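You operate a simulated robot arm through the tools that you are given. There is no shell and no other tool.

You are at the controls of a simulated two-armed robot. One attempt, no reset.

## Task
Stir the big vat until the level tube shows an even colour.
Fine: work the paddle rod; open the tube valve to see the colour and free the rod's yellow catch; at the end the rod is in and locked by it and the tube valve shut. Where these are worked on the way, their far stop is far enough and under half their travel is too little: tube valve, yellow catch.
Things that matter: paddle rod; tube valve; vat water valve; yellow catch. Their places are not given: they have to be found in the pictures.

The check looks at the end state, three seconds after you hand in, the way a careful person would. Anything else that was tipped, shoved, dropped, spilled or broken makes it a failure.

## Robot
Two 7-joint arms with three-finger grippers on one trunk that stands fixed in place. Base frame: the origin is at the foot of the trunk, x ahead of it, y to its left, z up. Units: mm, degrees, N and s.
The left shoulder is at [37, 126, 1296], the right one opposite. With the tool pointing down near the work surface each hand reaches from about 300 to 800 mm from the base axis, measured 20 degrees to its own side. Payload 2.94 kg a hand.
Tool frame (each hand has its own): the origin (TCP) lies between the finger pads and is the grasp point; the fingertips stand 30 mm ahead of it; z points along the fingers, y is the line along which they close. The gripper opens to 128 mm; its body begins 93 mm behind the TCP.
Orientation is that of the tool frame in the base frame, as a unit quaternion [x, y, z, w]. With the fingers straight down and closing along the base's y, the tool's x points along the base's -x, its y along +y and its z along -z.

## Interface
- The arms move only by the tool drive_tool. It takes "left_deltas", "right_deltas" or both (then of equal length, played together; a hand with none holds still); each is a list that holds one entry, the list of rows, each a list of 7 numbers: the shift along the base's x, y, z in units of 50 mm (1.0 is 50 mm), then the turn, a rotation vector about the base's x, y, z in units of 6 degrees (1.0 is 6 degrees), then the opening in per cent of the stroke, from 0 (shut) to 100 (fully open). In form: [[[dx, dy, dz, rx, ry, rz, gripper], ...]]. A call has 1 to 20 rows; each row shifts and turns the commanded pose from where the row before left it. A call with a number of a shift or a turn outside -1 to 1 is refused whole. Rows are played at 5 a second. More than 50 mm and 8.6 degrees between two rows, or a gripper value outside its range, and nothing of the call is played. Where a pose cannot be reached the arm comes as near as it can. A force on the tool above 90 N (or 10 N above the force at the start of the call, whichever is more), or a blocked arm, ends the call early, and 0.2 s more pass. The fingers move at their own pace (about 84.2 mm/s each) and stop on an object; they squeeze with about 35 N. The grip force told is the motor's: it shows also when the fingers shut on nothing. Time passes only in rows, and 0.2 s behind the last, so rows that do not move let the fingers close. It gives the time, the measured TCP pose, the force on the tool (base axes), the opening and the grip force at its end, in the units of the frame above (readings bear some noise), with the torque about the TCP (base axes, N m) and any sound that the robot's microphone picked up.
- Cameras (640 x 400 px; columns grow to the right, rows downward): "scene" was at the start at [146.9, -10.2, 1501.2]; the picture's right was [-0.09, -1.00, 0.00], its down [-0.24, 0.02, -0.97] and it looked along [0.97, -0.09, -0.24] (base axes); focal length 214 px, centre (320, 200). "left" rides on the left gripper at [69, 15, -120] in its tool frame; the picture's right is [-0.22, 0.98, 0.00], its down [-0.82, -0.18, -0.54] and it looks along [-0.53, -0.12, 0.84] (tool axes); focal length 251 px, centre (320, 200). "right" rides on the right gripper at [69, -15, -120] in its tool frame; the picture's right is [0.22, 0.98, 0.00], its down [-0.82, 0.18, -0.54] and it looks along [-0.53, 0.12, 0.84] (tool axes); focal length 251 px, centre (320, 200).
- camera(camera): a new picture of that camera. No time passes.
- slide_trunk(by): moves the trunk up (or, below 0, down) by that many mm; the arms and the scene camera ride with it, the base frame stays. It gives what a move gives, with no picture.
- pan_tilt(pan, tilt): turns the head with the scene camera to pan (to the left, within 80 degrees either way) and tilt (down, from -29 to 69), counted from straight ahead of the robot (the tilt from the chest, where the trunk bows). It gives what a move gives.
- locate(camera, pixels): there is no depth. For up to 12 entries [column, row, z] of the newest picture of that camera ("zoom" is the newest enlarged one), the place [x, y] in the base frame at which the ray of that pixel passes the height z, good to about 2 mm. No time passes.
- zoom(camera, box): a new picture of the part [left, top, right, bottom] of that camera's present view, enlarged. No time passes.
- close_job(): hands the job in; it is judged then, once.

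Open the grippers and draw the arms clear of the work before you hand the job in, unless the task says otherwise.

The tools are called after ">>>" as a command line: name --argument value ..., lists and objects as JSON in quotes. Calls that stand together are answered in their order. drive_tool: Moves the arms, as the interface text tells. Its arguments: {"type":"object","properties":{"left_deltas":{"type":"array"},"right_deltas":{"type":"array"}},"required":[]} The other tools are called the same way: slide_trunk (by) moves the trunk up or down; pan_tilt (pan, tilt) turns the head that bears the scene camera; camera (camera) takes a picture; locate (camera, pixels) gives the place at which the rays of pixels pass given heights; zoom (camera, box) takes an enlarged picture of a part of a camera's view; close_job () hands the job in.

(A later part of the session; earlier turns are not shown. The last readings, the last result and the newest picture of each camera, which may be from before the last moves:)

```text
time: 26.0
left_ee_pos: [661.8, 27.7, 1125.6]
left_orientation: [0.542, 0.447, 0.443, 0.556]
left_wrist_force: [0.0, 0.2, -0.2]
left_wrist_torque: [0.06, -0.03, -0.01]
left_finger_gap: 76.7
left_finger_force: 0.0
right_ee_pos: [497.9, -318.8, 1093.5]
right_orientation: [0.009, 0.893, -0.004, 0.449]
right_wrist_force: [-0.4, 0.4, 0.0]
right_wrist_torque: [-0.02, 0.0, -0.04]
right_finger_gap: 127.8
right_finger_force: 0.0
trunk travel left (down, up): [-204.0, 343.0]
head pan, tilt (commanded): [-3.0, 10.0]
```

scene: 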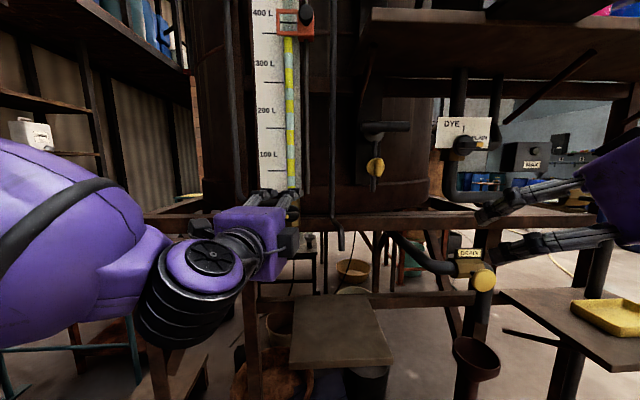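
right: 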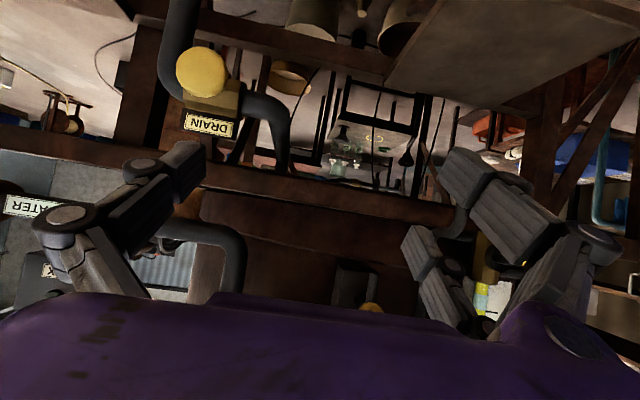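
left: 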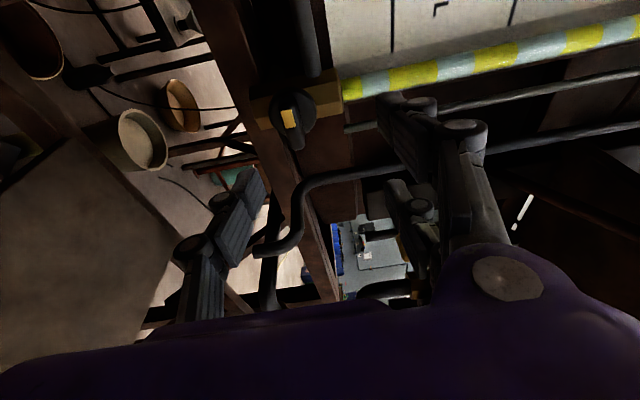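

Reach is free now at (662,28,1126). I take the yaw back out and see whether it holds.

>>> drive_tool --left_deltas '[[[0, 0, 0.05, 0, 0, 0.5, 60], [0, 0, 0.05, 0, 0, 0.5, 60], [0, 0, 0.05, 0, 0, 0.5, 60], [0, 0, 0.05, 0, 0, 0.5, 60], [0, 0, 0, 0, 0, 0, 60]]]'

>>> camera --camera "left"

>>> camera --camera "scene"

```text
time: 27.2
left_ee_pos: [664.8, 40.9, 1138.2]
left_orientation: [0.504, 0.49, 0.486, 0.519]
left_wrist_force: [-0.3, 0.4, 0.3]
left_wrist_torque: [-0.02, -0.01, -0.01]
left_finger_gap: 76.7
left_finger_force: 0.0
left hand out of reach, approached as far as the arm can: row 3, 4
right_ee_pos: [498.4, -319.3, 1093.1]
right_orientation: [0.01, 0.893, -0.006, 0.449]
right_wrist_force: [-0.8, -0.2, 0.4]
right_wrist_torque: [-0.02, 0.01, -0.02]
right_finger_gap: 128.0
right_finger_force: 0.1
trunk travel left (down, up): [-204.0, 343.0]
head pan, tilt (commanded): [-3.0, 10.0]
```

```text
taken
```

left: 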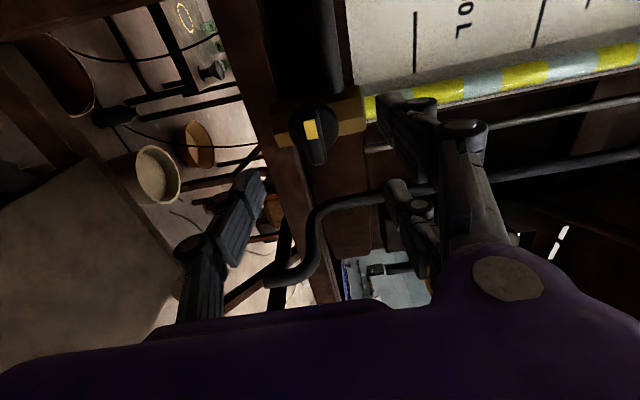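

```text
taken
```

scene: 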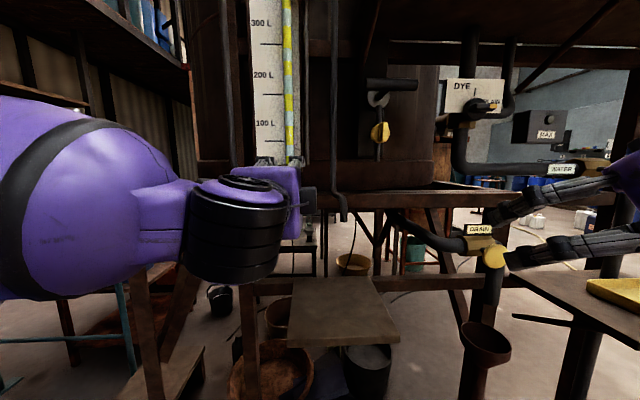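

The yaw hits the wrist limit again near zero, so I keep a small yaw. Plan: use the single lower finger (thumb) to push the rib's right end straight up (anticlockwise first). I move to (690,25,1158), fingertips at x 720, short of the rib.

>>> drive_tool --left_deltas '[[[0.1, -0.08, 0.1, 0, 0, -0.3, 60], [0.15, -0.08, 0.1, 0, 0, -0.3, 60], [0.15, -0.08, 0.1, 0, 0, -0.3, 60], [0.1, -0.08, 0.1, 0, 0, -0.1, 60], [0, 0, 0, 0, 0, 0, 60]]]'

>>> camera --camera "left"

```text
time: 28.4
left_ee_pos: [688.5, 24.2, 1158.0]
left_orientation: [0.529, 0.461, 0.458, 0.545]
left_wrist_force: [-0.3, -0.9, 0.2]
left_wrist_torque: [-0.03, 0.01, 0.01]
left_finger_gap: 76.7
left_finger_force: 0.1
right_ee_pos: [498.4, -318.9, 1093.8]
right_orientation: [0.009, 0.893, -0.004, 0.449]
right_wrist_force: [0.8, -0.8, 0.1]
right_wrist_torque: [0.01, 0.0, -0.01]
right_finger_gap: 128.0
right_finger_force: 0.1
trunk travel left (down, up): [-204.0, 343.0]
head pan, tilt (commanded): [-3.0, 10.0]
```

```text
taken
```

left: 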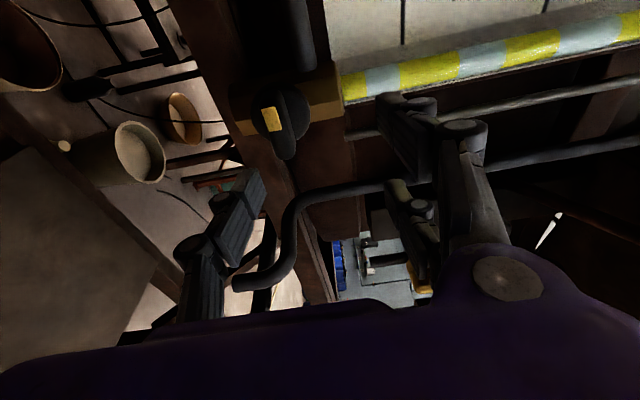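

I zoom in on the left view to compare the thumb tip with the rib's right end (expected near (279,162)).

>>> zoom --camera "left" --box '[200, 80, 360, 220]'

```text
2.86 times, centred on (280, 150) of left
```

zoom: 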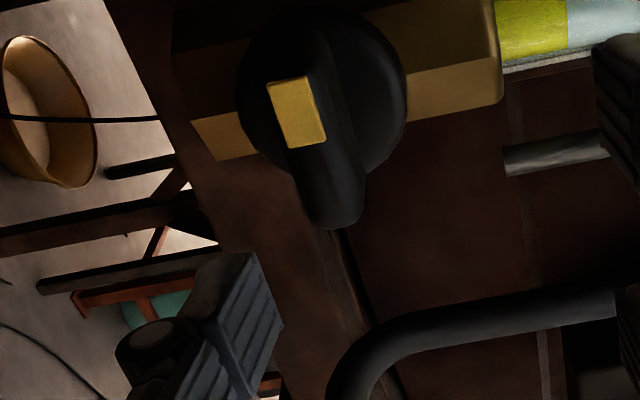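

The rib's right end lies just above and ahead of the thumb tip. I lower 4 mm and go ahead 37 mm along x so that the thumb passes under the rib's right half, then check.

>>> drive_tool --left_deltas '[[[0, 0, -0.08, 0, 0, 0, 60], [0.2, 0, 0, 0, 0, 0, 60], [0.2, 0, 0, 0, 0, 0, 60], [0.2, 0, 0, 0, 0, 0, 60], [0.14, 0, 0, 0, 0, 0, 60], [0, 0, 0, 0, 0, 0, 60]]]'

>>> zoom --camera "left" --box '[160, 80, 400, 280]'

```text
time: 29.8
left_ee_pos: [725.8, 25.8, 1155.9]
left_orientation: [0.529, 0.462, 0.457, 0.545]
left_wrist_force: [0.0, -0.4, 0.4]
left_wrist_torque: [-0.01, 0.02, -0.01]
left_finger_gap: 76.9
left_finger_force: 0.1
right_ee_pos: [499.2, -319.0, 1093.3]
right_orientation: [0.01, 0.894, -0.005, 0.449]
right_wrist_force: [-0.1, 0.5, -0.1]
right_wrist_torque: [0.01, -0.02, 0.01]
right_finger_gap: 127.9
right_finger_force: 0.0
trunk travel left (down, up): [-204.0, 343.0]
head pan, tilt (commanded): [-3.0, 10.0]
```

```text
2.00 times, centred on (280, 180) of left
```

zoom: 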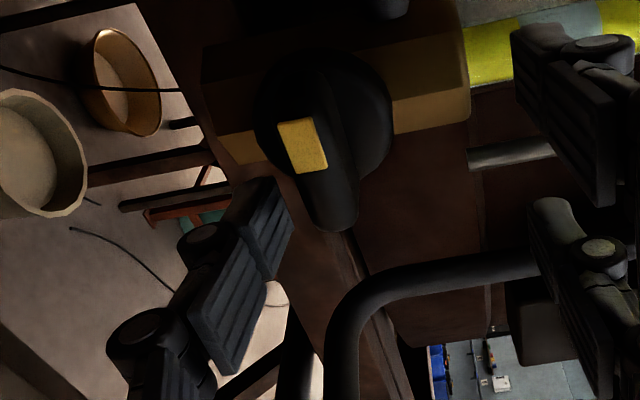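

The thumb is under the rib's right half with no contact force. I push up 20 mm in small steps and watch the force.

>>> drive_tool --left_deltas '[[[0, 0, 0.1, 0, 0, 0, 60], [0, 0, 0.1, 0, 0, 0, 60], [0, 0, 0.1, 0, 0, 0, 60], [0, 0, 0.1, 0, 0, 0, 60], [0, 0, 0, 0, 0, 0, 60]]]'

>>> zoom --camera "left" --box '[160, 80, 400, 280]'

```text
time: 31.0
left_ee_pos: [725.3, 24.6, 1172.1]
left_orientation: [0.531, 0.463, 0.456, 0.544]
left_wrist_force: [3.7, -7.1, -12.7]
left_wrist_torque: [-0.36, 0.01, -0.11]
left_finger_gap: 83.6
left_finger_force: 5.0
right_ee_pos: [500.4, -320.5, 1092.9]
right_orientation: [0.01, 0.894, -0.005, 0.448]
right_wrist_force: [0.1, 0.0, -1.2]
right_wrist_torque: [0.04, 0.04, 0.01]
right_finger_gap: 128.1
right_finger_force: 0.0
trunk travel left (down, up): [-204.0, 343.0]
head pan, tilt (commanded): [-3.0, 10.0]
```

```text
2.00 times, centred on (280, 180) of left
```

zoom: 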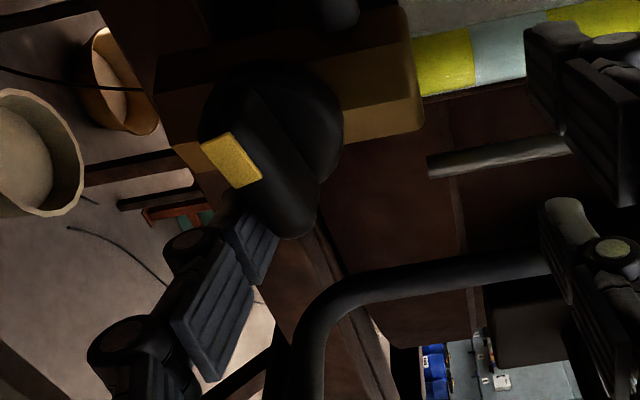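

The rib has begun to turn anticlockwise (its right end rose) at about 13 N. I keep pushing up another 20 mm.

>>> drive_tool --left_deltas '[[[0, 0, 0.1, 0, 0, 0, 60], [0, 0, 0.1, 0, 0, 0, 60], [0, 0, 0.1, 0, 0, 0, 60], [0, 0, 0.1, 0, 0, 0, 60], [0, 0, 0, 0, 0, 0, 60]]]'

>>> zoom --camera "left" --box '[160, 80, 400, 280]'

```text
time: 32.2
left_ee_pos: [721.9, 24.3, 1192.9]
left_orientation: [0.531, 0.459, 0.457, 0.546]
left_wrist_force: [-4.1, -23.0, -6.8]
left_wrist_torque: [-1.02, 0.12, -0.16]
left_finger_gap: 81.4
left_finger_force: 3.0
left hand out of reach, approached as far as the arm can: row 1, 4
right_ee_pos: [499.2, -322.1, 1092.9]
right_orientation: [0.011, 0.893, -0.005, 0.45]
right_wrist_force: [0.7, -0.7, -0.2]
right_wrist_torque: [0.02, 0.03, 0.03]
right_finger_gap: 127.9
right_finger_force: 0.2
trunk travel left (down, up): [-204.0, 343.0]
head pan, tilt (commanded): [-3.0, 10.0]
```

```text
2.00 times, centred on (280, 180) of left
```

zoom: 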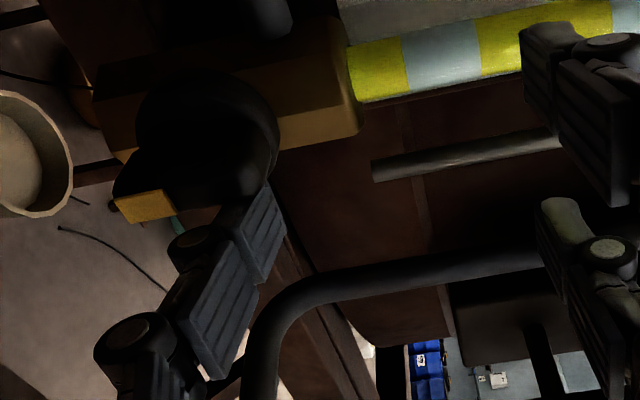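

The rib now runs nearly vertical with its mark down (145,205); the thumb presses on its right side with 23 N. I push left a few mm to bring it to its stop.

>>> drive_tool --left_deltas '[[[0, 0.06, 0, 0, 0, 0, 60], [0, 0.06, 0, 0, 0, 0, 60], [0, 0.06, 0, 0, 0, 0, 60], [0, 0, 0, 0, 0, 0, 60]]]'

>>> zoom --camera "left" --box '[160, 80, 400, 280]'

>>> camera --camera "scene"

```text
time: 33.2
left_ee_pos: [721.9, 24.4, 1191.9]
left_orientation: [0.538, 0.456, 0.455, 0.545]
left_wrist_force: [3.9, -48.1, -5.2]
left_wrist_torque: [-2.13, -0.28, -0.47]
left_finger_gap: 77.6
left_finger_force: 1.1
right_ee_pos: [499.2, -325.7, 1090.9]
right_orientation: [0.011, 0.893, -0.003, 0.45]
right_wrist_force: [0.0, 0.2, 0.1]
right_wrist_torque: [0.02, 0.05, -0.01]
right_finger_gap: 128.1
right_finger_force: 0.0
trunk travel left (down, up): [-204.0, 343.0]
head pan, tilt (commanded): [-3.0, 10.0]
```

```text
2.00 times, centred on (280, 180) of left
```

zoom: 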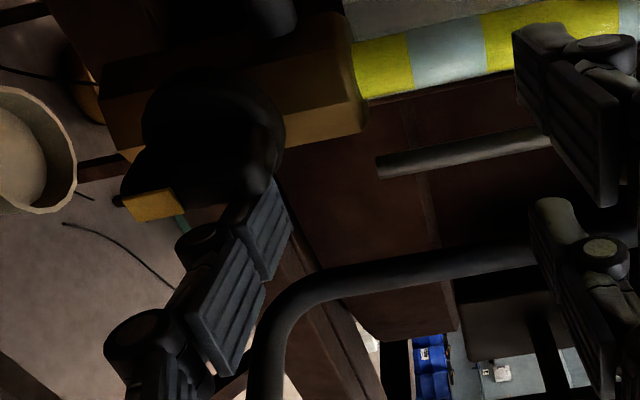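

```text
taken
```

scene: 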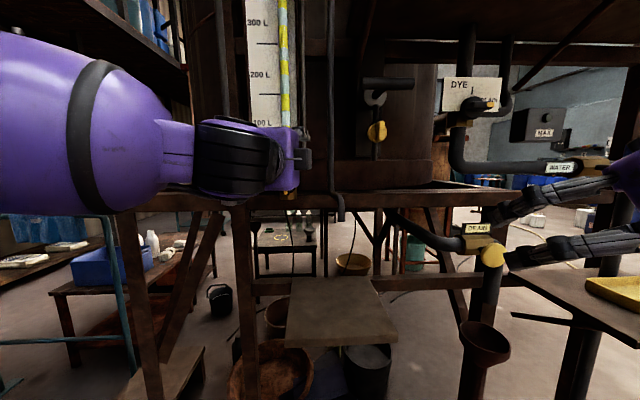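

The side force rose to 48 N with no more motion, so the valve is at its open stop. I release sideways and pull the left hand straight back.

>>> drive_tool --left_deltas '[[[0, -0.2, 0, 0, 0, 0, 60], [0, -0.1, 0, 0, 0, 0, 60], [-0.3, 0, 0, 0, 0, 0, 60], [-0.4, 0, 0, 0, 0, 0, 60], [-0.4, 0, 0, 0, 0, 0, 60], [-0.4, 0.2, 0, 0, 0, 0, 60], [0, 0, 0, 0, 0, 0, 60]]]'

>>> camera --camera "scene"

>>> camera --camera "left"

>>> camera --camera "right"

```text
time: 34.8
left_ee_pos: [649.3, 41.4, 1192.8]
left_orientation: [0.529, 0.463, 0.459, 0.544]
left_wrist_force: [1.4, 0.2, -0.5]
left_wrist_torque: [-0.02, -0.02, -0.01]
left_finger_gap: 76.8
left_finger_force: 0.0
left hand out of reach, approached as far as the arm can: row 2
right_ee_pos: [499.9, -320.6, 1091.4]
right_orientation: [0.011, 0.893, -0.005, 0.449]
right_wrist_force: [-0.2, 0.4, -0.6]
right_wrist_torque: [0.01, -0.02, -0.01]
right_finger_gap: 127.9
right_finger_force: 0.1
trunk travel left (down, up): [-204.0, 343.0]
head pan, tilt (commanded): [-3.0, 10.0]
```

```text
taken
```

scene: 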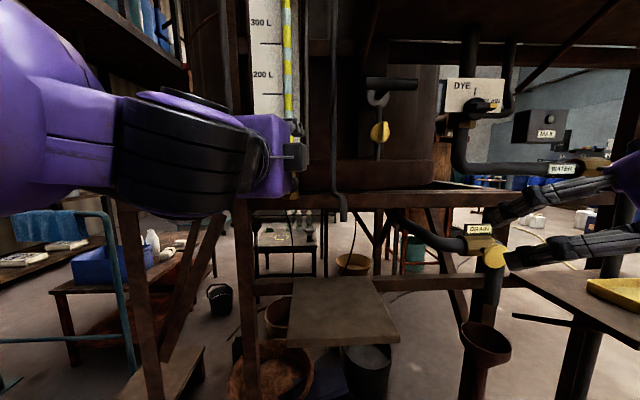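

```text
taken
```

left: 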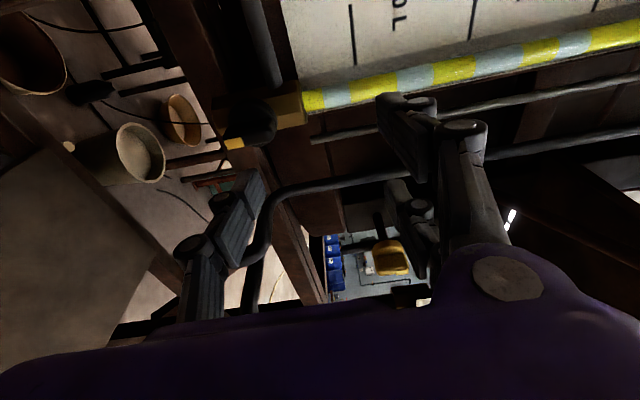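

```text
taken
```

right: 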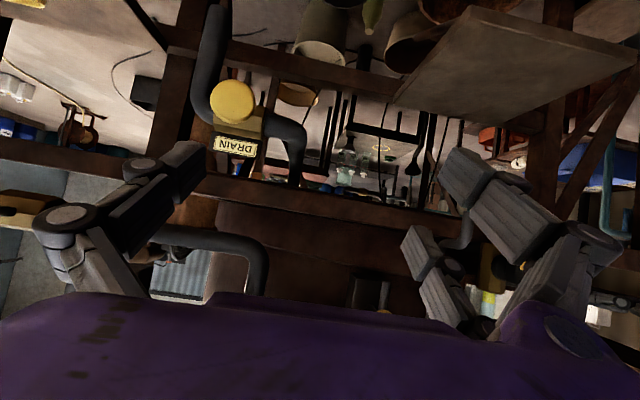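

The valve is open (mark down) and the hands are clear of it. I move the left hand aside to the left, and bring the right hand level and up towards the front of the catch (keeping x below 600).

>>> drive_tool --left_deltas '[[[0, 0.6, 0, 0, 0, 0, 60], [0, 0.6, 0, 0, 0, 0, 60], [0, 0.6, 0, 0, 0, 0, 60], [0, 0.6, 0, 0, 0, 0, 60], [0, 0.4, 0, 0, 0, 0, 60], [0, 0, 0, 0, 0, 0, 60], [0, 0, 0, 0, 0, 0, 60], [0, 0, 0, 0, 0, 0, 60]]]' --right_deltas '[[[0.1, 0.2, 0.4, 0, -0.9, 0, 100], [0.1, 0.2, 0.4, 0, -0.9, 0, 100], [0.1, 0.2, 0.4, 0, -0.9, 0, 100], [0.1, 0.2, 0.4, 0, -0.9, 0, 100], [0.1, 0.2, 0.4, 0, -0.9, 0, 100], [0.1, 0.2, 0.4, 0, -0.9, 0, 100], [0.1, 0.2, 0.4, 0, -0.7, 0, 100], [0, 0, 0, 0, 0, 0, 100]]]'

>>> camera --camera "scene"

>>> camera --camera "right"

```text
time: 36.6
left_ee_pos: [647.3, 180.7, 1193.7]
left_orientation: [0.53, 0.461, 0.459, 0.545]
left_wrist_force: [0.3, -0.2, -0.6]
left_wrist_torque: [0.02, -0.02, 0.03]
left_finger_gap: 76.7
left_finger_force: 0.1
right_ee_pos: [534.5, -249.8, 1232.9]
right_orientation: [0.011, 0.706, -0.001, 0.708]
right_wrist_force: [-1.0, 0.0, 0.0]
right_wrist_torque: [0.01, -0.02, 0.0]
right_finger_gap: 128.2
right_finger_force: 0.1
trunk travel left (down, up): [-204.0, 343.0]
head pan, tilt (commanded): [-3.0, 10.0]
```

```text
taken
```

scene: 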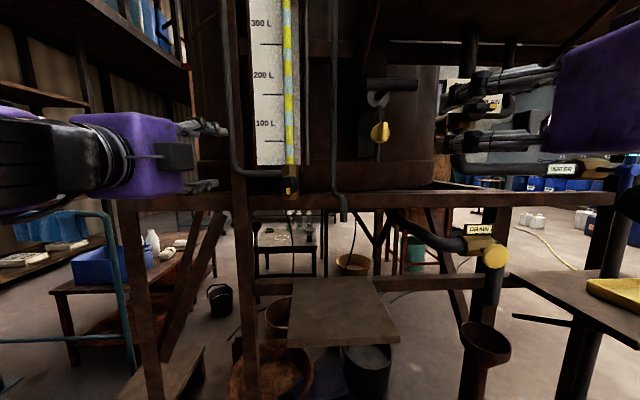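

```text
taken
```

right: 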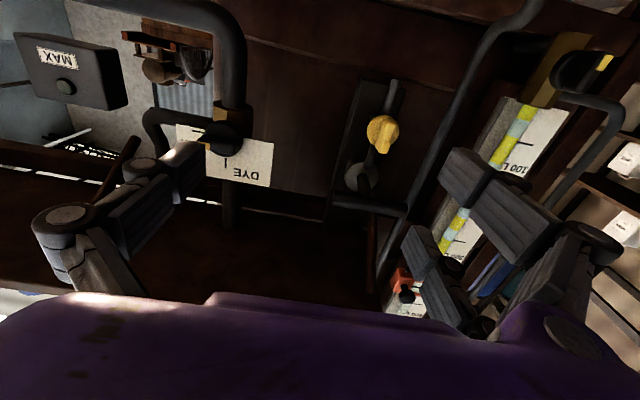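

The right hand is level at (534,-250,1233). I zoom on the tube valve, the catch and the rod, then triangulate the catch.

>>> zoom --camera "scene" --box '[340, 60, 440, 170]'

>>> zoom --camera "scene" --box '[250, 100, 340, 210]'

>>> zoom --camera "right" --box '[310, 70, 450, 230]'

```text
3.64 times, centred on (390, 115) of scene
```

zoom: 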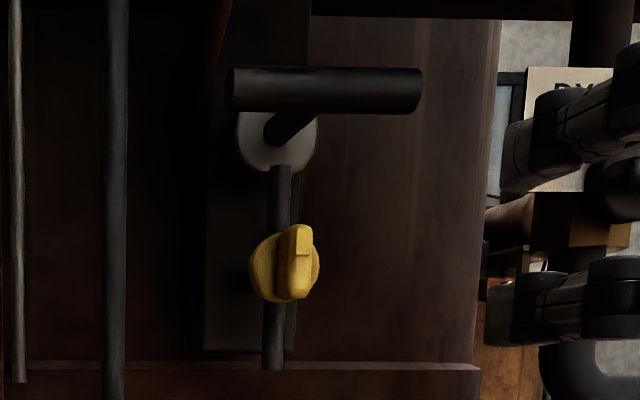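

```text
3.64 times, centred on (295, 155) of scene
```

zoom: 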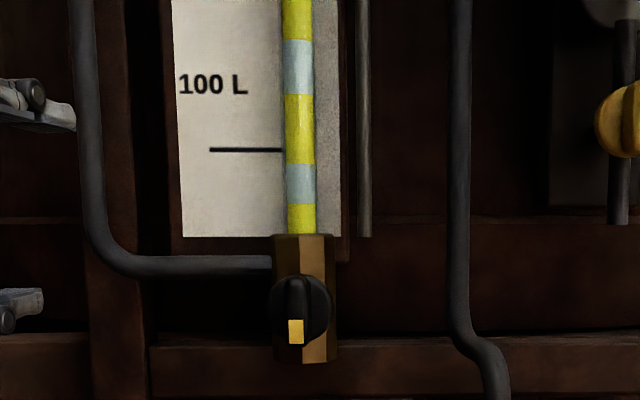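

```text
2.50 times, centred on (380, 150) of right
```

zoom: 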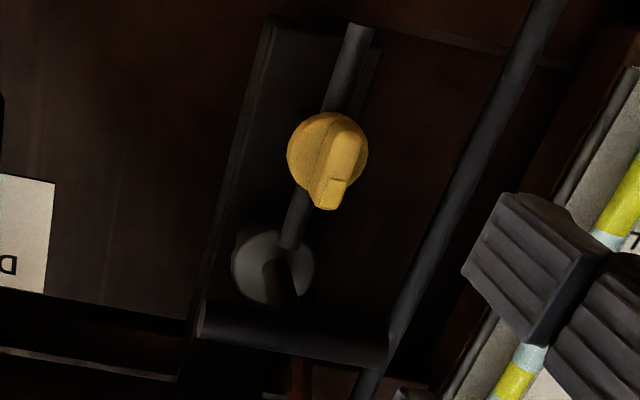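

Tube valve is vertical (open) and the catch's rib is vertical with its mark up. I triangulate catch and T-bar from the new, closer views.

>>> locate --camera "scene" --pixels '[[380.1, 133.7, 1240], [380.1, 133.7, 1270], [385.3, 132, 1240], [385.3, 132, 1270], [365.3, 84.8, 1320], [365.3, 84.8, 1360], [417.5, 84.8, 1320], [417.5, 84.8, 1360], [378.5, 99.1, 1320], [378.5, 99.1, 1360]]'

>>> locate --camera "right" --pixels '[[382.8, 130, 1240], [382.8, 130, 1270], [388, 136.8, 1240], [388, 136.8, 1270], [407.2, 209.2, 1320], [407.2, 209.2, 1360], [333.2, 198, 1320], [333.2, 198, 1360], [360.8, 176, 1320], [360.8, 176, 1360]]'

```text
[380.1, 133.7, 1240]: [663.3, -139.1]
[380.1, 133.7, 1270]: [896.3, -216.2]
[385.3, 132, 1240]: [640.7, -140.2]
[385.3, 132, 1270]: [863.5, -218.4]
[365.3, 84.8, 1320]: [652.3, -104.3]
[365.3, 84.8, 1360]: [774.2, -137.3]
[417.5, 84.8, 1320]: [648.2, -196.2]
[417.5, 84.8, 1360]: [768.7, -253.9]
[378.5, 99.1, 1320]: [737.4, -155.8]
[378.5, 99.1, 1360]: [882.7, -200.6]
```

```text
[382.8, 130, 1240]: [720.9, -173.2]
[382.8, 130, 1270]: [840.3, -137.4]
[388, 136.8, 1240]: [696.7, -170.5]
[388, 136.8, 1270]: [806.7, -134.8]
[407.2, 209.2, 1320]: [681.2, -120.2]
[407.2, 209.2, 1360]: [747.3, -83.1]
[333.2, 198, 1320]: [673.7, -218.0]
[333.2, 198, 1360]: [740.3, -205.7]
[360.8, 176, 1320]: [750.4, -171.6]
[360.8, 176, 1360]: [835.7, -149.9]
```

Catch disc is at about (748,-163,1250), its rib front near x 711; T-bar at (690,-163,1330). I bring the right hand to (660,-187,1198) with a 77 mm gap, so that its upper left finger can push the rib's lower end to the right (anticlockwise).

>>> drive_tool --right_deltas '[[[0.4, 0.2, -0.12, 0, 0, 0, 60], [0.4, 0.2, -0.12, 0, 0, 0, 60], [0.5, 0.25, -0.12, 0, 0, 0, 60], [0.6, 0.3, -0.17, 0, 0, 0, 60], [0.62, 0.31, -0.17, 0, 0, 0, 60], [0, 0, 0, 0, 0, 0, 60]]]'

>>> camera --camera "right"

>>> zoom --camera "scene" --box '[330, 60, 490, 180]'

```text
time: 38.0
left_ee_pos: [647.3, 179.9, 1193.4]
left_orientation: [0.53, 0.461, 0.458, 0.545]
left_wrist_force: [0.2, -0.7, 0.2]
left_wrist_torque: [0.01, 0.04, 0.02]
left_finger_gap: 76.5
left_finger_force: 0.1
right_ee_pos: [662.8, -188.5, 1198.8]
right_orientation: [0.011, 0.706, -0.001, 0.708]
right_wrist_force: [0.2, -0.5, 0.3]
right_wrist_torque: [0.0, 0.0, 0.02]
right_finger_gap: 76.5
right_finger_force: 0.1
trunk travel left (down, up): [-204.0, 343.0]
head pan, tilt (commanded): [-3.0, 10.0]
```

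```text
taken
```

right: 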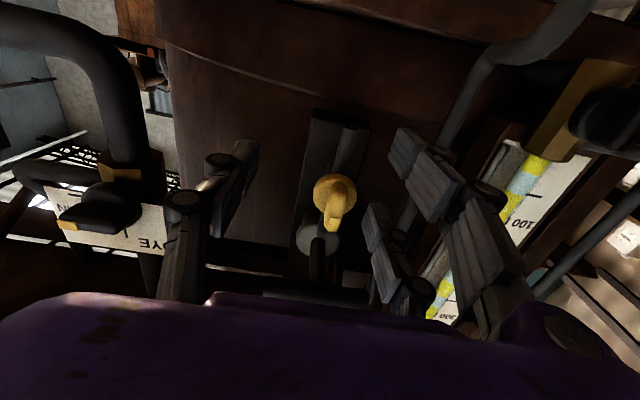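

```text
3.33 times, centred on (410, 120) of scene
```

zoom: 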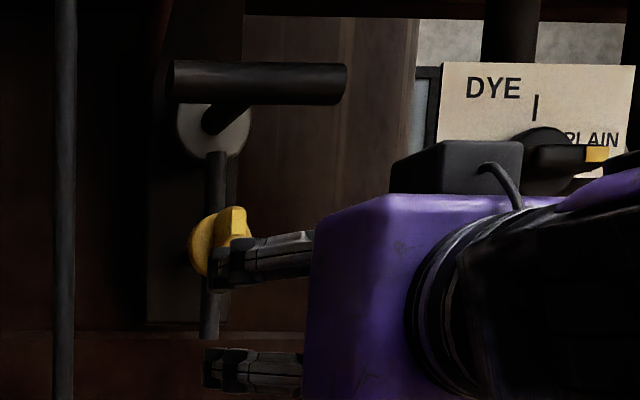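

I zoom the right view to judge the far finger tip at (370,210) relative to the rib at (335,185)-(332,230).

>>> zoom --camera "right" --box '[280, 110, 480, 320]'

>>> locate --camera "scene" --pixels '[[381.5, 139.5, 1230], [381.5, 139.5, 1240], [375, 172, 1160], [375, 172, 1180], [377.5, 130, 1250], [379, 137, 1230]]'

```text
1.90 times, centred on (380, 215) of right
```

zoom: 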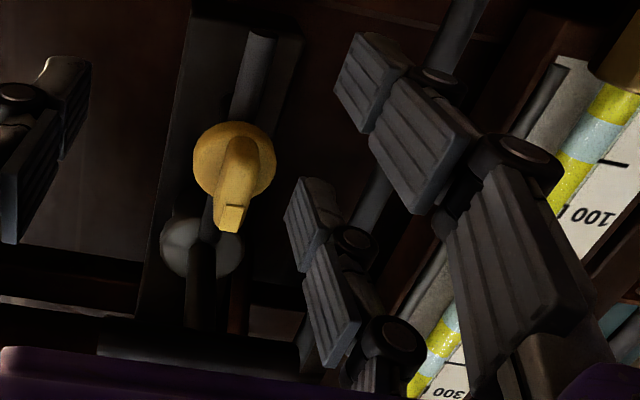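

```text
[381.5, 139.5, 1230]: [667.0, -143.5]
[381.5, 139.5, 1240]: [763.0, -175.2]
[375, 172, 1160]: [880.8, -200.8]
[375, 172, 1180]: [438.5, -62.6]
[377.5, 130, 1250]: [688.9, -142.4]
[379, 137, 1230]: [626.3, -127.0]
```

The upper left finger tip sits at about (687,-150,1232), level with the rib's lower half. I shift 4 mm left and 4 mm down, then advance 45 mm.

>>> drive_tool --right_deltas '[[[0, 0.08, -0.08, 0, 0, 0, 60], [0.3, 0, 0, 0, 0, 0, 60], [0.3, 0, 0, 0, 0, 0, 60], [0.3, 0, 0, 0, 0, 0, 60], [0, 0, 0, 0, 0, 0, 60]]]'

>>> zoom --camera "right" --box '[280, 110, 480, 320]'

>>> zoom --camera "scene" --box '[330, 60, 490, 180]'

```text
time: 39.2
left_ee_pos: [648.8, 179.7, 1194.1]
left_orientation: [0.529, 0.462, 0.458, 0.545]
left_wrist_force: [-0.7, 0.2, 0.1]
left_wrist_torque: [0.01, 0.01, -0.02]
left_finger_gap: 76.8
left_finger_force: 0.0
right_ee_pos: [704.9, -184.0, 1194.4]
right_orientation: [0.011, 0.707, -0.001, 0.707]
right_wrist_force: [-1.0, 0.2, 0.4]
right_wrist_torque: [-0.01, -0.02, 0.0]
right_finger_gap: 76.7
right_finger_force: 0.0
trunk travel left (down, up): [-204.0, 343.0]
head pan, tilt (commanded): [-3.0, 10.0]
```

```text
1.90 times, centred on (380, 215) of right
```

zoom: 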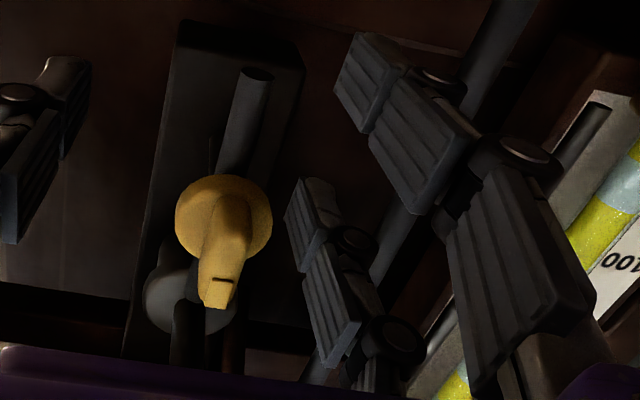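

```text
3.33 times, centred on (410, 120) of scene
```

zoom: 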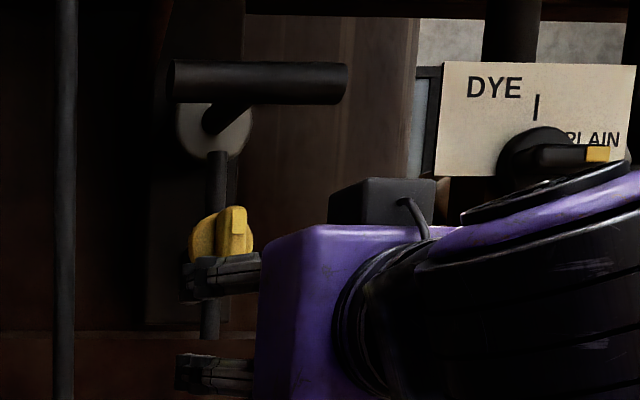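

The finger overlaps the lower quarter of the rib from the left. I push to the right in small steps and watch the force.

>>> drive_tool --right_deltas '[[[0, -0.1, 0, 0, 0, 0, 60], [0, -0.1, 0, 0, 0, 0, 60], [0, -0.1, 0, 0, 0, 0, 60], [0, -0.1, 0, 0, 0, 0, 60], [0, 0, 0, 0, 0, 0, 60]]]'

>>> zoom --camera "right" --box '[280, 110, 480, 320]'

>>> zoom --camera "scene" --box '[330, 60, 490, 180]'

```text
time: 40.4
left_ee_pos: [648.4, 180.5, 1193.7]
left_orientation: [0.53, 0.462, 0.457, 0.545]
left_wrist_force: [0.4, 0.5, 0.2]
left_wrist_torque: [0.0, 0.0, -0.01]
left_finger_gap: 77.1
left_finger_force: 0.1
right_ee_pos: [705.8, -201.9, 1194.2]
right_orientation: [0.01, 0.707, -0.001, 0.707]
right_wrist_force: [0.3, 2.2, -3.2]
right_wrist_torque: [-0.21, 0.07, 0.08]
right_finger_gap: 79.0
right_finger_force: 1.4
trunk travel left (down, up): [-204.0, 343.0]
head pan, tilt (commanded): [-3.0, 10.0]
```

```text
1.90 times, centred on (380, 215) of right
```

zoom: 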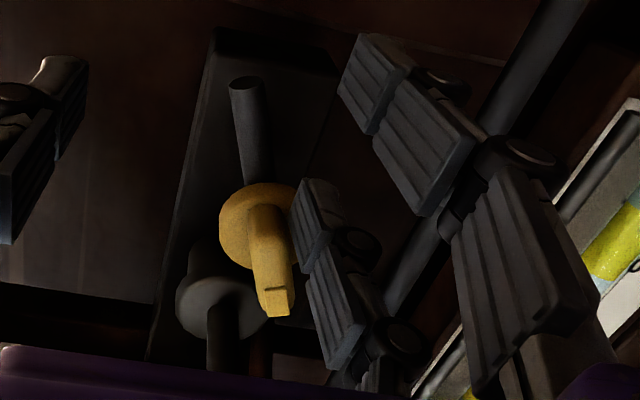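

```text
3.33 times, centred on (410, 120) of scene
```

zoom: 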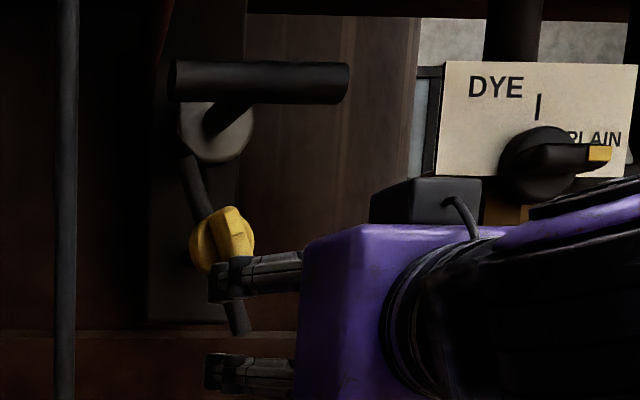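

The catch turns anticlockwise, with its latch bar swinging (its top to the left). Force is only about 4 N; I go on another 20 mm.

>>> drive_tool --right_deltas '[[[0, -0.1, 0, 0, 0, 0, 60], [0, -0.1, 0, 0, 0, 0, 60], [0, -0.1, 0, 0, 0, 0, 60], [0, -0.1, 0, 0, 0, 0, 60], [0, 0, 0, 0, 0, 0, 60]]]'

>>> zoom --camera "right" --box '[280, 110, 480, 320]'

>>> zoom --camera "scene" --box '[330, 60, 490, 180]'

```text
time: 41.6
left_ee_pos: [648.3, 179.6, 1195.3]
left_orientation: [0.53, 0.461, 0.458, 0.544]
left_wrist_force: [1.2, -0.3, 0.4]
left_wrist_torque: [0.0, 0.01, 0.01]
left_finger_gap: 76.9
left_finger_force: 0.0
right_ee_pos: [704.7, -223.0, 1193.8]
right_orientation: [0.01, 0.707, -0.001, 0.707]
right_wrist_force: [1.2, 0.7, 0.1]
right_wrist_torque: [-0.01, 0.0, -0.01]
right_finger_gap: 76.8
right_finger_force: 0.1
trunk travel left (down, up): [-204.0, 343.0]
head pan, tilt (commanded): [-3.0, 10.0]
```

```text
1.90 times, centred on (380, 215) of right
```

zoom: 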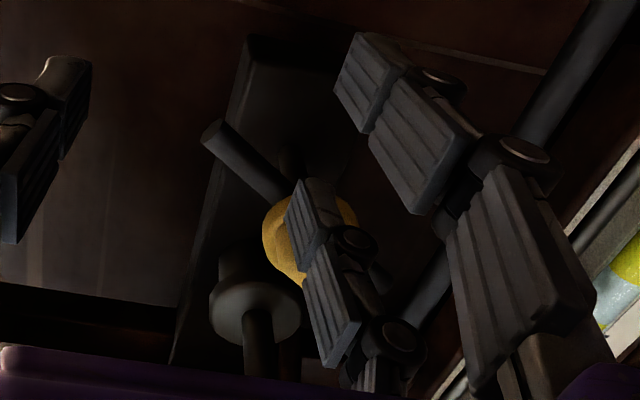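

```text
3.33 times, centred on (410, 120) of scene
```

zoom: 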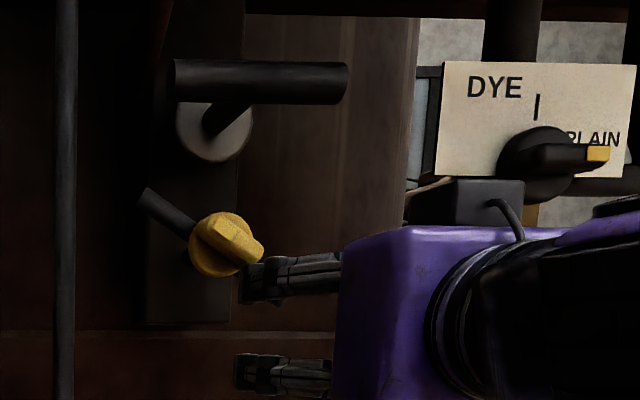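

The catch is about 55 degrees round and the finger now sits under the rib's right end. I push up in small steps to finish the quarter turn to its stop.

>>> drive_tool --right_deltas '[[[0, 0, 0.08, 0, 0, 0, 60], [0, 0, 0.08, 0, 0, 0, 60], [0, 0, 0.06, 0, 0, 0, 60], [0, 0, 0, 0, 0, 0, 60]]]'

>>> zoom --camera "scene" --box '[330, 60, 490, 180]'

```text
time: 42.6
left_ee_pos: [649.0, 178.4, 1192.8]
left_orientation: [0.53, 0.461, 0.458, 0.545]
left_wrist_force: [-0.5, 0.2, 0.1]
left_wrist_torque: [-0.01, 0.01, 0.01]
left_finger_gap: 77.0
left_finger_force: 0.0
right_ee_pos: [705.0, -223.5, 1205.3]
right_orientation: [0.011, 0.707, -0.002, 0.707]
right_wrist_force: [1.2, -0.9, -2.8]
right_wrist_torque: [-0.11, 0.13, -0.1]
right_finger_gap: 76.7
right_finger_force: 0.1
trunk travel left (down, up): [-204.0, 343.0]
head pan, tilt (commanded): [-3.0, 10.0]
```

```text
3.33 times, centred on (410, 120) of scene
```

zoom: 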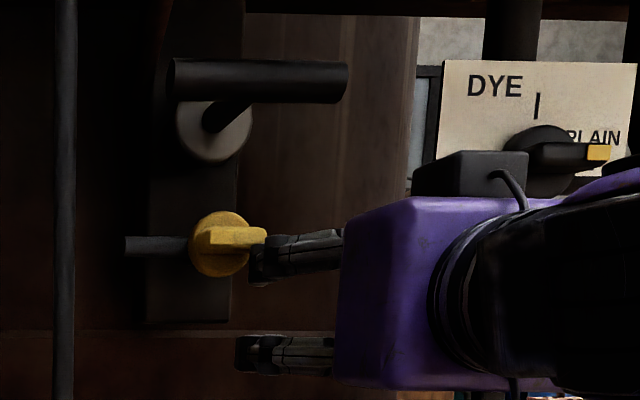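

The rib and latch bar are now level (bar at (150,245) of the zoom). I push a few mm more to check for the stop.

>>> drive_tool --right_deltas '[[[0, 0, 0.08, 0, 0, 0, 60], [0, 0, 0.08, 0, 0, 0, 60], [0, 0, 0, 0, 0, 0, 60]]]'

>>> zoom --camera "scene" --box '[330, 60, 490, 180]'

```text
time: 43.4
left_ee_pos: [649.6, 177.4, 1193.0]
left_orientation: [0.53, 0.462, 0.458, 0.544]
left_wrist_force: [0.5, 0.3, -0.8]
left_wrist_torque: [0.0, 0.0, -0.01]
left_finger_gap: 76.8
left_finger_force: 0.1
right_ee_pos: [707.4, -222.1, 1205.0]
right_orientation: [0.01, 0.712, -0.002, 0.703]
right_wrist_force: [-14.1, -2.8, -40.5]
right_wrist_torque: [-1.59, 0.03, 0.8]
right_finger_gap: 79.7
right_finger_force: 1.6
trunk travel left (down, up): [-204.0, 343.0]
head pan, tilt (commanded): [-3.0, 10.0]
```

```text
3.33 times, centred on (410, 120) of scene
```

zoom: 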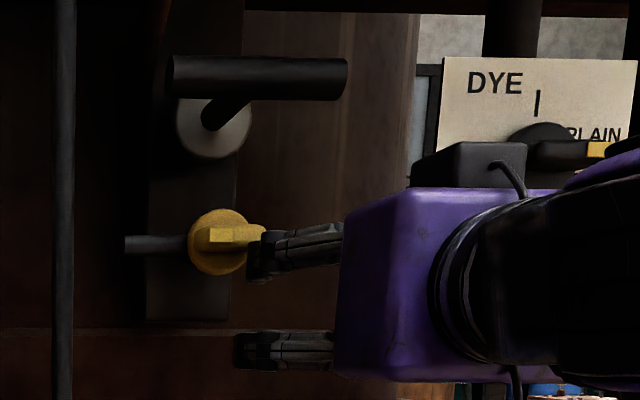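

The force jumped to 40 N without motion: the catch is at its far stop. I back the right hand off downwards and away from the vat.

>>> drive_tool --right_deltas '[[[0, 0, -0.25, 0, 0, 0, 60], [0, -0.1, -0.1, 0, 0, 0, 60], [-0.4, 0, 0, 0, 0, 0, 60], [-0.6, 0, 0, 0, 0, 0, 60], [-0.6, 0, 0, 0, 0, 0, 60], [-0.2, 0, 0, 0, 0, 0, 60], [0, 0, 0, 0, 0, 0, 60]]]'

>>> slide_trunk --by 100

>>> camera --camera "scene"

>>> camera --camera "right"

```text
time: 45.0
left_ee_pos: [648.5, 180.8, 1192.1]
left_orientation: [0.53, 0.461, 0.458, 0.544]
left_wrist_force: [0.1, 0.2, 0.8]
left_wrist_torque: [0.03, -0.03, 0.0]
left_finger_gap: 76.9
left_finger_force: 0.1
right_ee_pos: [614.2, -228.6, 1197.3]
right_orientation: [0.012, 0.707, -0.001, 0.707]
right_wrist_force: [-0.4, 0.1, -0.5]
right_wrist_torque: [-0.01, 0.0, -0.01]
right_finger_gap: 76.9
right_finger_force: 0.0
trunk travel left (down, up): [-204.0, 343.0]
head pan, tilt (commanded): [-3.0, 10.0]
```

```text
time: 46.3
left_ee_pos: [647.9, 181.0, 1291.8]
left_orientation: [0.529, 0.462, 0.458, 0.545]
left_wrist_force: [0.0, 0.5, -0.6]
left_wrist_torque: [0.01, -0.04, -0.01]
left_finger_gap: 76.7
left_finger_force: 0.1
right_ee_pos: [616.0, -227.7, 1294.6]
right_orientation: [0.01, 0.707, -0.002, 0.707]
right_wrist_force: [-0.4, 0.3, 0.5]
right_wrist_torque: [-0.03, -0.01, -0.01]
right_finger_gap: 77.0
right_finger_force: 0.0
trunk travel left (down, up): [-304.0, 243.0]
head pan, tilt (commanded): [-3.0, 10.0]
```

```text
taken
```

scene: 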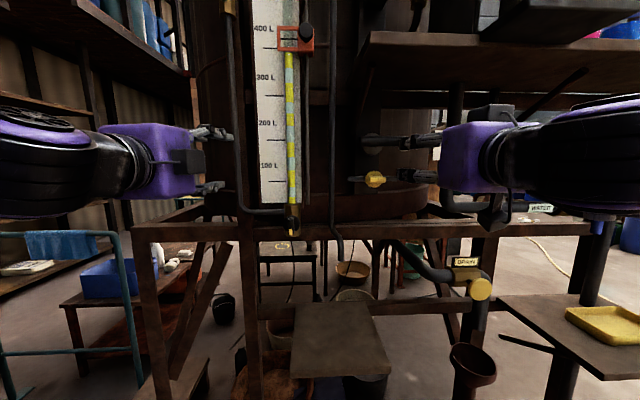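

```text
taken
```

right: 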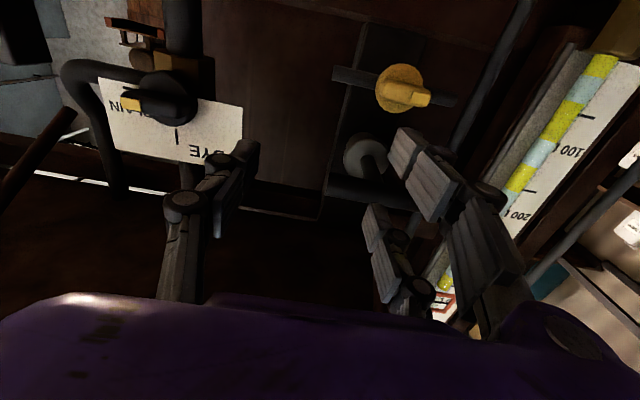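

The catch is level now. I roll the right hand 90 degrees (so that the fingers close vertically on the T-bar) while going to y -163, z 1331 with the fingertips short of the bar.

>>> drive_tool --right_deltas '[[[0, 0.087, 0.048, -1, 0, 0, 60], [0, 0.087, 0.048, -1, 0, 0, 60], [0, 0.087, 0.048, -1, 0, 0, 60], [0, 0.087, 0.048, -1, 0, 0, 60], [0, 0.087, 0.048, -1, 0, 0, 60], [0, 0.087, 0.048, -1, 0, 0, 60], [0, 0.087, 0.048, -1, 0, 0, 60], [0, 0.087, 0.048, -1, 0, 0, 60], [0, 0.087, 0.048, -1, 0, 0, 60], [0, 0.087, 0.048, -1, 0, 0, 60], [0, 0.087, 0.048, -1, 0, 0, 60], [0, 0.087, 0.048, -1, 0, 0, 60], [0, 0.087, 0.048, -1, 0, 0, 60], [0, 0.087, 0.048, -1, 0, 0, 60], [0, 0.087, 0.048, -1, 0, 0, 60], [0, 0, 0, 0, 0, 0, 60]]]'

>>> camera --camera "scene"

>>> camera --camera "right"

```text
time: 49.7
left_ee_pos: [646.9, 180.1, 1292.1]
left_orientation: [0.53, 0.462, 0.458, 0.544]
left_wrist_force: [0.0, 0.0, -0.3]
left_wrist_torque: [0.0, 0.04, 0.0]
left_finger_gap: 76.6
left_finger_force: 0.0
right_ee_pos: [614.3, -163.0, 1331.6]
right_orientation: [-0.493, 0.499, -0.501, 0.508]
right_wrist_force: [0.3, 0.2, -0.9]
right_wrist_torque: [-0.01, -0.01, 0.02]
right_finger_gap: 77.0
right_finger_force: 0.1
trunk travel left (down, up): [-304.0, 243.0]
head pan, tilt (commanded): [-3.0, 10.0]
```

```text
taken
```

scene: 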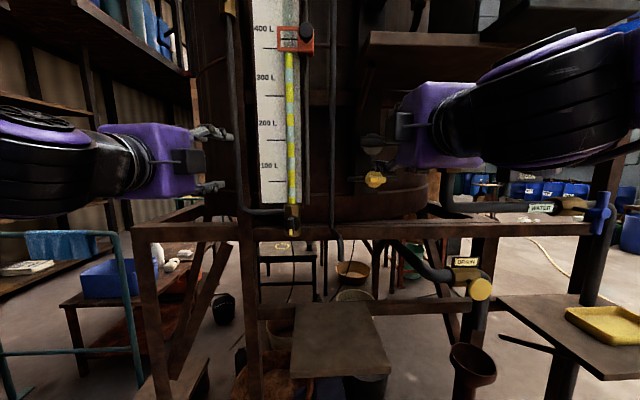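

```text
taken
```

right: 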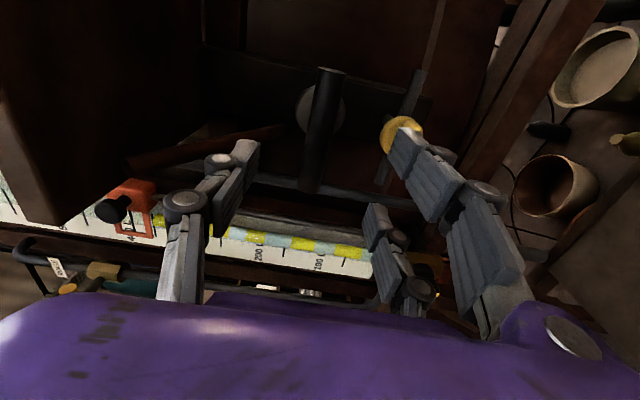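

The T-bar lies centred between the fingers (pixels (330,72)-(312,190), about tool y 0). I narrow the gap to 64 mm to stay clear of the catch and advance 74 mm onto the bar.

>>> drive_tool --right_deltas '[[[0, 0, 0, 0, 0, 0, 50], [0.3, 0, 0, 0, 0, 0, 50], [0.3, 0, 0, 0, 0, 0, 50], [0.3, 0, 0, 0, 0, 0, 50], [0.3, 0, 0, 0, 0, 0, 50], [0.28, 0, 0, 0, 0, 0, 50], [0, 0, 0, 0, 0, 0, 50]]]'

>>> camera --camera "right"

>>> zoom --camera "scene" --box '[330, 90, 490, 210]'

```text
time: 51.3
left_ee_pos: [647.9, 179.8, 1293.0]
left_orientation: [0.53, 0.462, 0.458, 0.544]
left_wrist_force: [0.3, -0.5, -0.2]
left_wrist_torque: [0.02, -0.01, 0.0]
left_finger_gap: 76.6
left_finger_force: 0.0
right_ee_pos: [690.7, -163.1, 1330.1]
right_orientation: [-0.492, 0.498, -0.502, 0.507]
right_wrist_force: [-0.5, 0.1, 0.6]
right_wrist_torque: [-0.02, 0.0, 0.0]
right_finger_gap: 64.1
right_finger_force: 0.1
trunk travel left (down, up): [-304.0, 243.0]
head pan, tilt (commanded): [-3.0, 10.0]
```

```text
taken
```

right: 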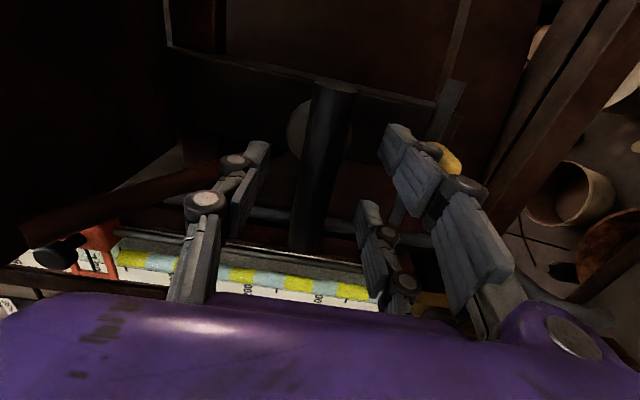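

```text
3.33 times, centred on (410, 150) of scene
```

zoom: 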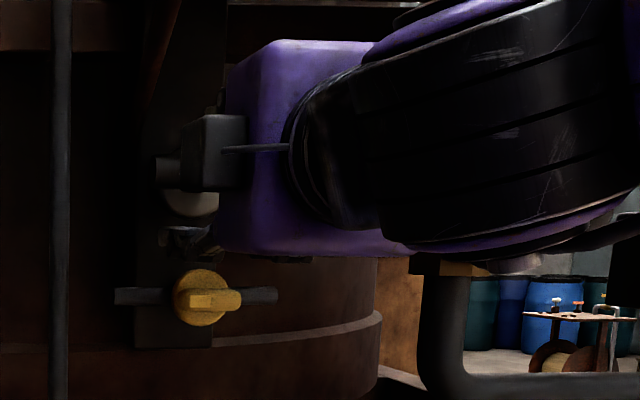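

The bar is at the grasp point within the fingers. I close the right gripper on it.

>>> drive_tool --right_deltas '[[[0, 0, 0, 0, 0, 0, 15], [0, 0, 0, 0, 0, 0, 10], [0, 0, 0, 0, 0, 0, 5], [0, 0, 0, 0, 0, 0, 0], [0, 0, 0, 0, 0, 0, 0]]]'

>>> camera --camera "right"

```text
time: 52.5
left_ee_pos: [646.4, 179.4, 1293.1]
left_orientation: [0.53, 0.461, 0.458, 0.545]
left_wrist_force: [0.4, -0.2, 0.3]
left_wrist_torque: [0.0, -0.01, -0.01]
left_finger_gap: 76.7
left_finger_force: 0.1
right_ee_pos: [688.7, -163.0, 1334.7]
right_orientation: [-0.491, 0.498, -0.503, 0.509]
right_wrist_force: [3.2, -3.0, 18.5]
right_wrist_torque: [-1.59, -0.18, -0.07]
right_finger_gap: 20.7
right_finger_force: 45.2
trunk travel left (down, up): [-304.0, 243.0]
head pan, tilt (commanded): [-3.0, 10.0]
```

```text
taken
```

right: 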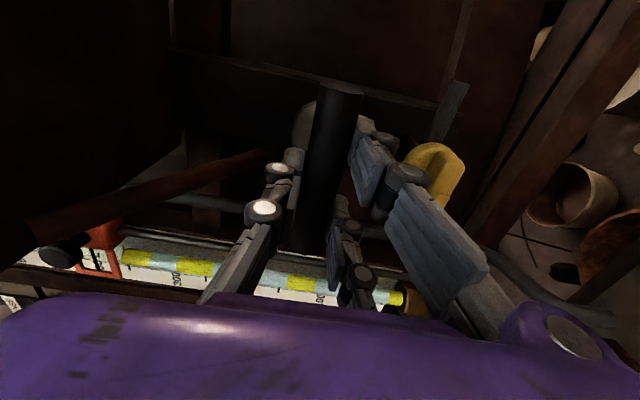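

The bar is gripped (gap 20.7 mm, 45 N). I relieve the small vertical offset and pull the rod out in 10 mm steps, watching the force.

>>> drive_tool --right_deltas '[[[0, 0, 0.09, 0, 0, 0, 0], [-0.2, 0, 0, 0, 0, 0, 0], [-0.2, 0, 0, 0, 0, 0, 0], [-0.2, 0, 0, 0, 0, 0, 0], [0, 0, 0, 0, 0, 0, 0]]]'

>>> zoom --camera "scene" --box '[230, 20, 430, 220]'

```text
time: 53.7
left_ee_pos: [648.1, 180.1, 1292.4]
left_orientation: [0.531, 0.462, 0.458, 0.544]
left_wrist_force: [0.0, 0.7, 0.3]
left_wrist_torque: [-0.02, 0.01, -0.01]
left_finger_gap: 76.9
left_finger_force: 0.1
right_ee_pos: [658.0, -162.5, 1334.5]
right_orientation: [-0.492, 0.499, -0.501, 0.508]
right_wrist_force: [-2.3, -1.0, -2.7]
right_wrist_torque: [-1.69, -0.02, -0.66]
right_finger_gap: 20.7
right_finger_force: 45.2
trunk travel left (down, up): [-304.0, 243.0]
head pan, tilt (commanded): [-3.0, 10.0]
```

```text
2.00 times, centred on (330, 120) of scene
```

zoom: 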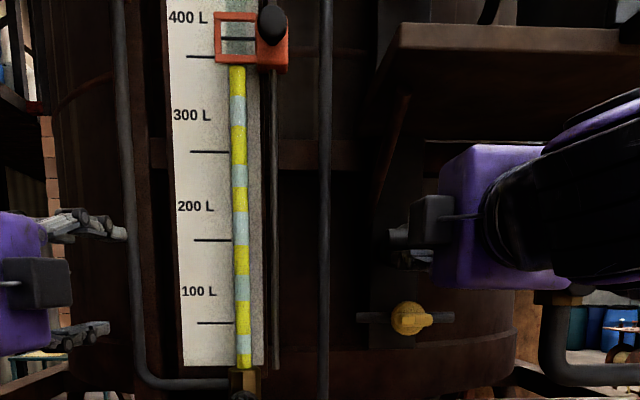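

The rod follows freely (TCP x 658, gap still 20.7). I keep pulling to find the out stop.

>>> drive_tool --right_deltas '[[[-0.3, 0, 0, 0, 0, 0, 0], [-0.3, 0, 0, 0, 0, 0, 0], [-0.3, 0, 0, 0, 0, 0, 0], [-0.3, 0, 0, 0, 0, 0, 0], [-0.3, 0, 0, 0, 0, 0, 0], [0, 0, 0, 0, 0, 0, 0]]]'

>>> camera --camera "scene"

>>> camera --camera "right"

```text
time: 55.1
left_ee_pos: [647.6, 179.8, 1292.3]
left_orientation: [0.53, 0.461, 0.458, 0.545]
left_wrist_force: [0.0, 0.3, -0.1]
left_wrist_torque: [0.01, -0.03, 0.03]
left_finger_gap: 76.7
left_finger_force: 0.1
right_ee_pos: [583.2, -163.7, 1334.0]
right_orientation: [-0.493, 0.499, -0.501, 0.507]
right_wrist_force: [-2.5, -2.3, -6.6]
right_wrist_torque: [-1.76, 0.04, -0.17]
right_finger_gap: 20.9
right_finger_force: 45.4
trunk travel left (down, up): [-304.0, 243.0]
head pan, tilt (commanded): [-3.0, 10.0]
```

```text
taken
```

scene: 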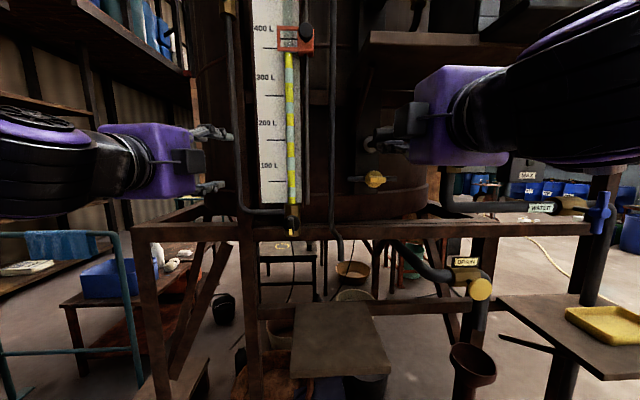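

```text
taken
```

right: 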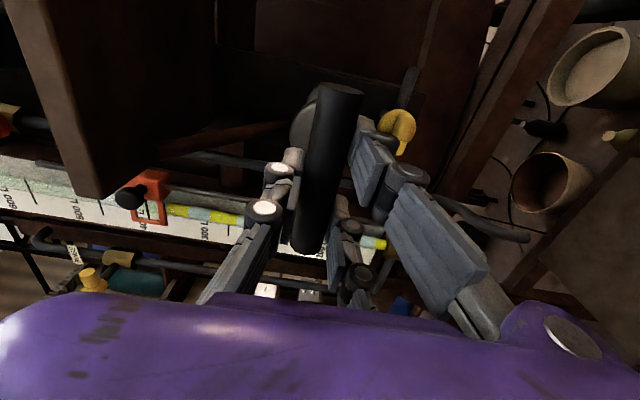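

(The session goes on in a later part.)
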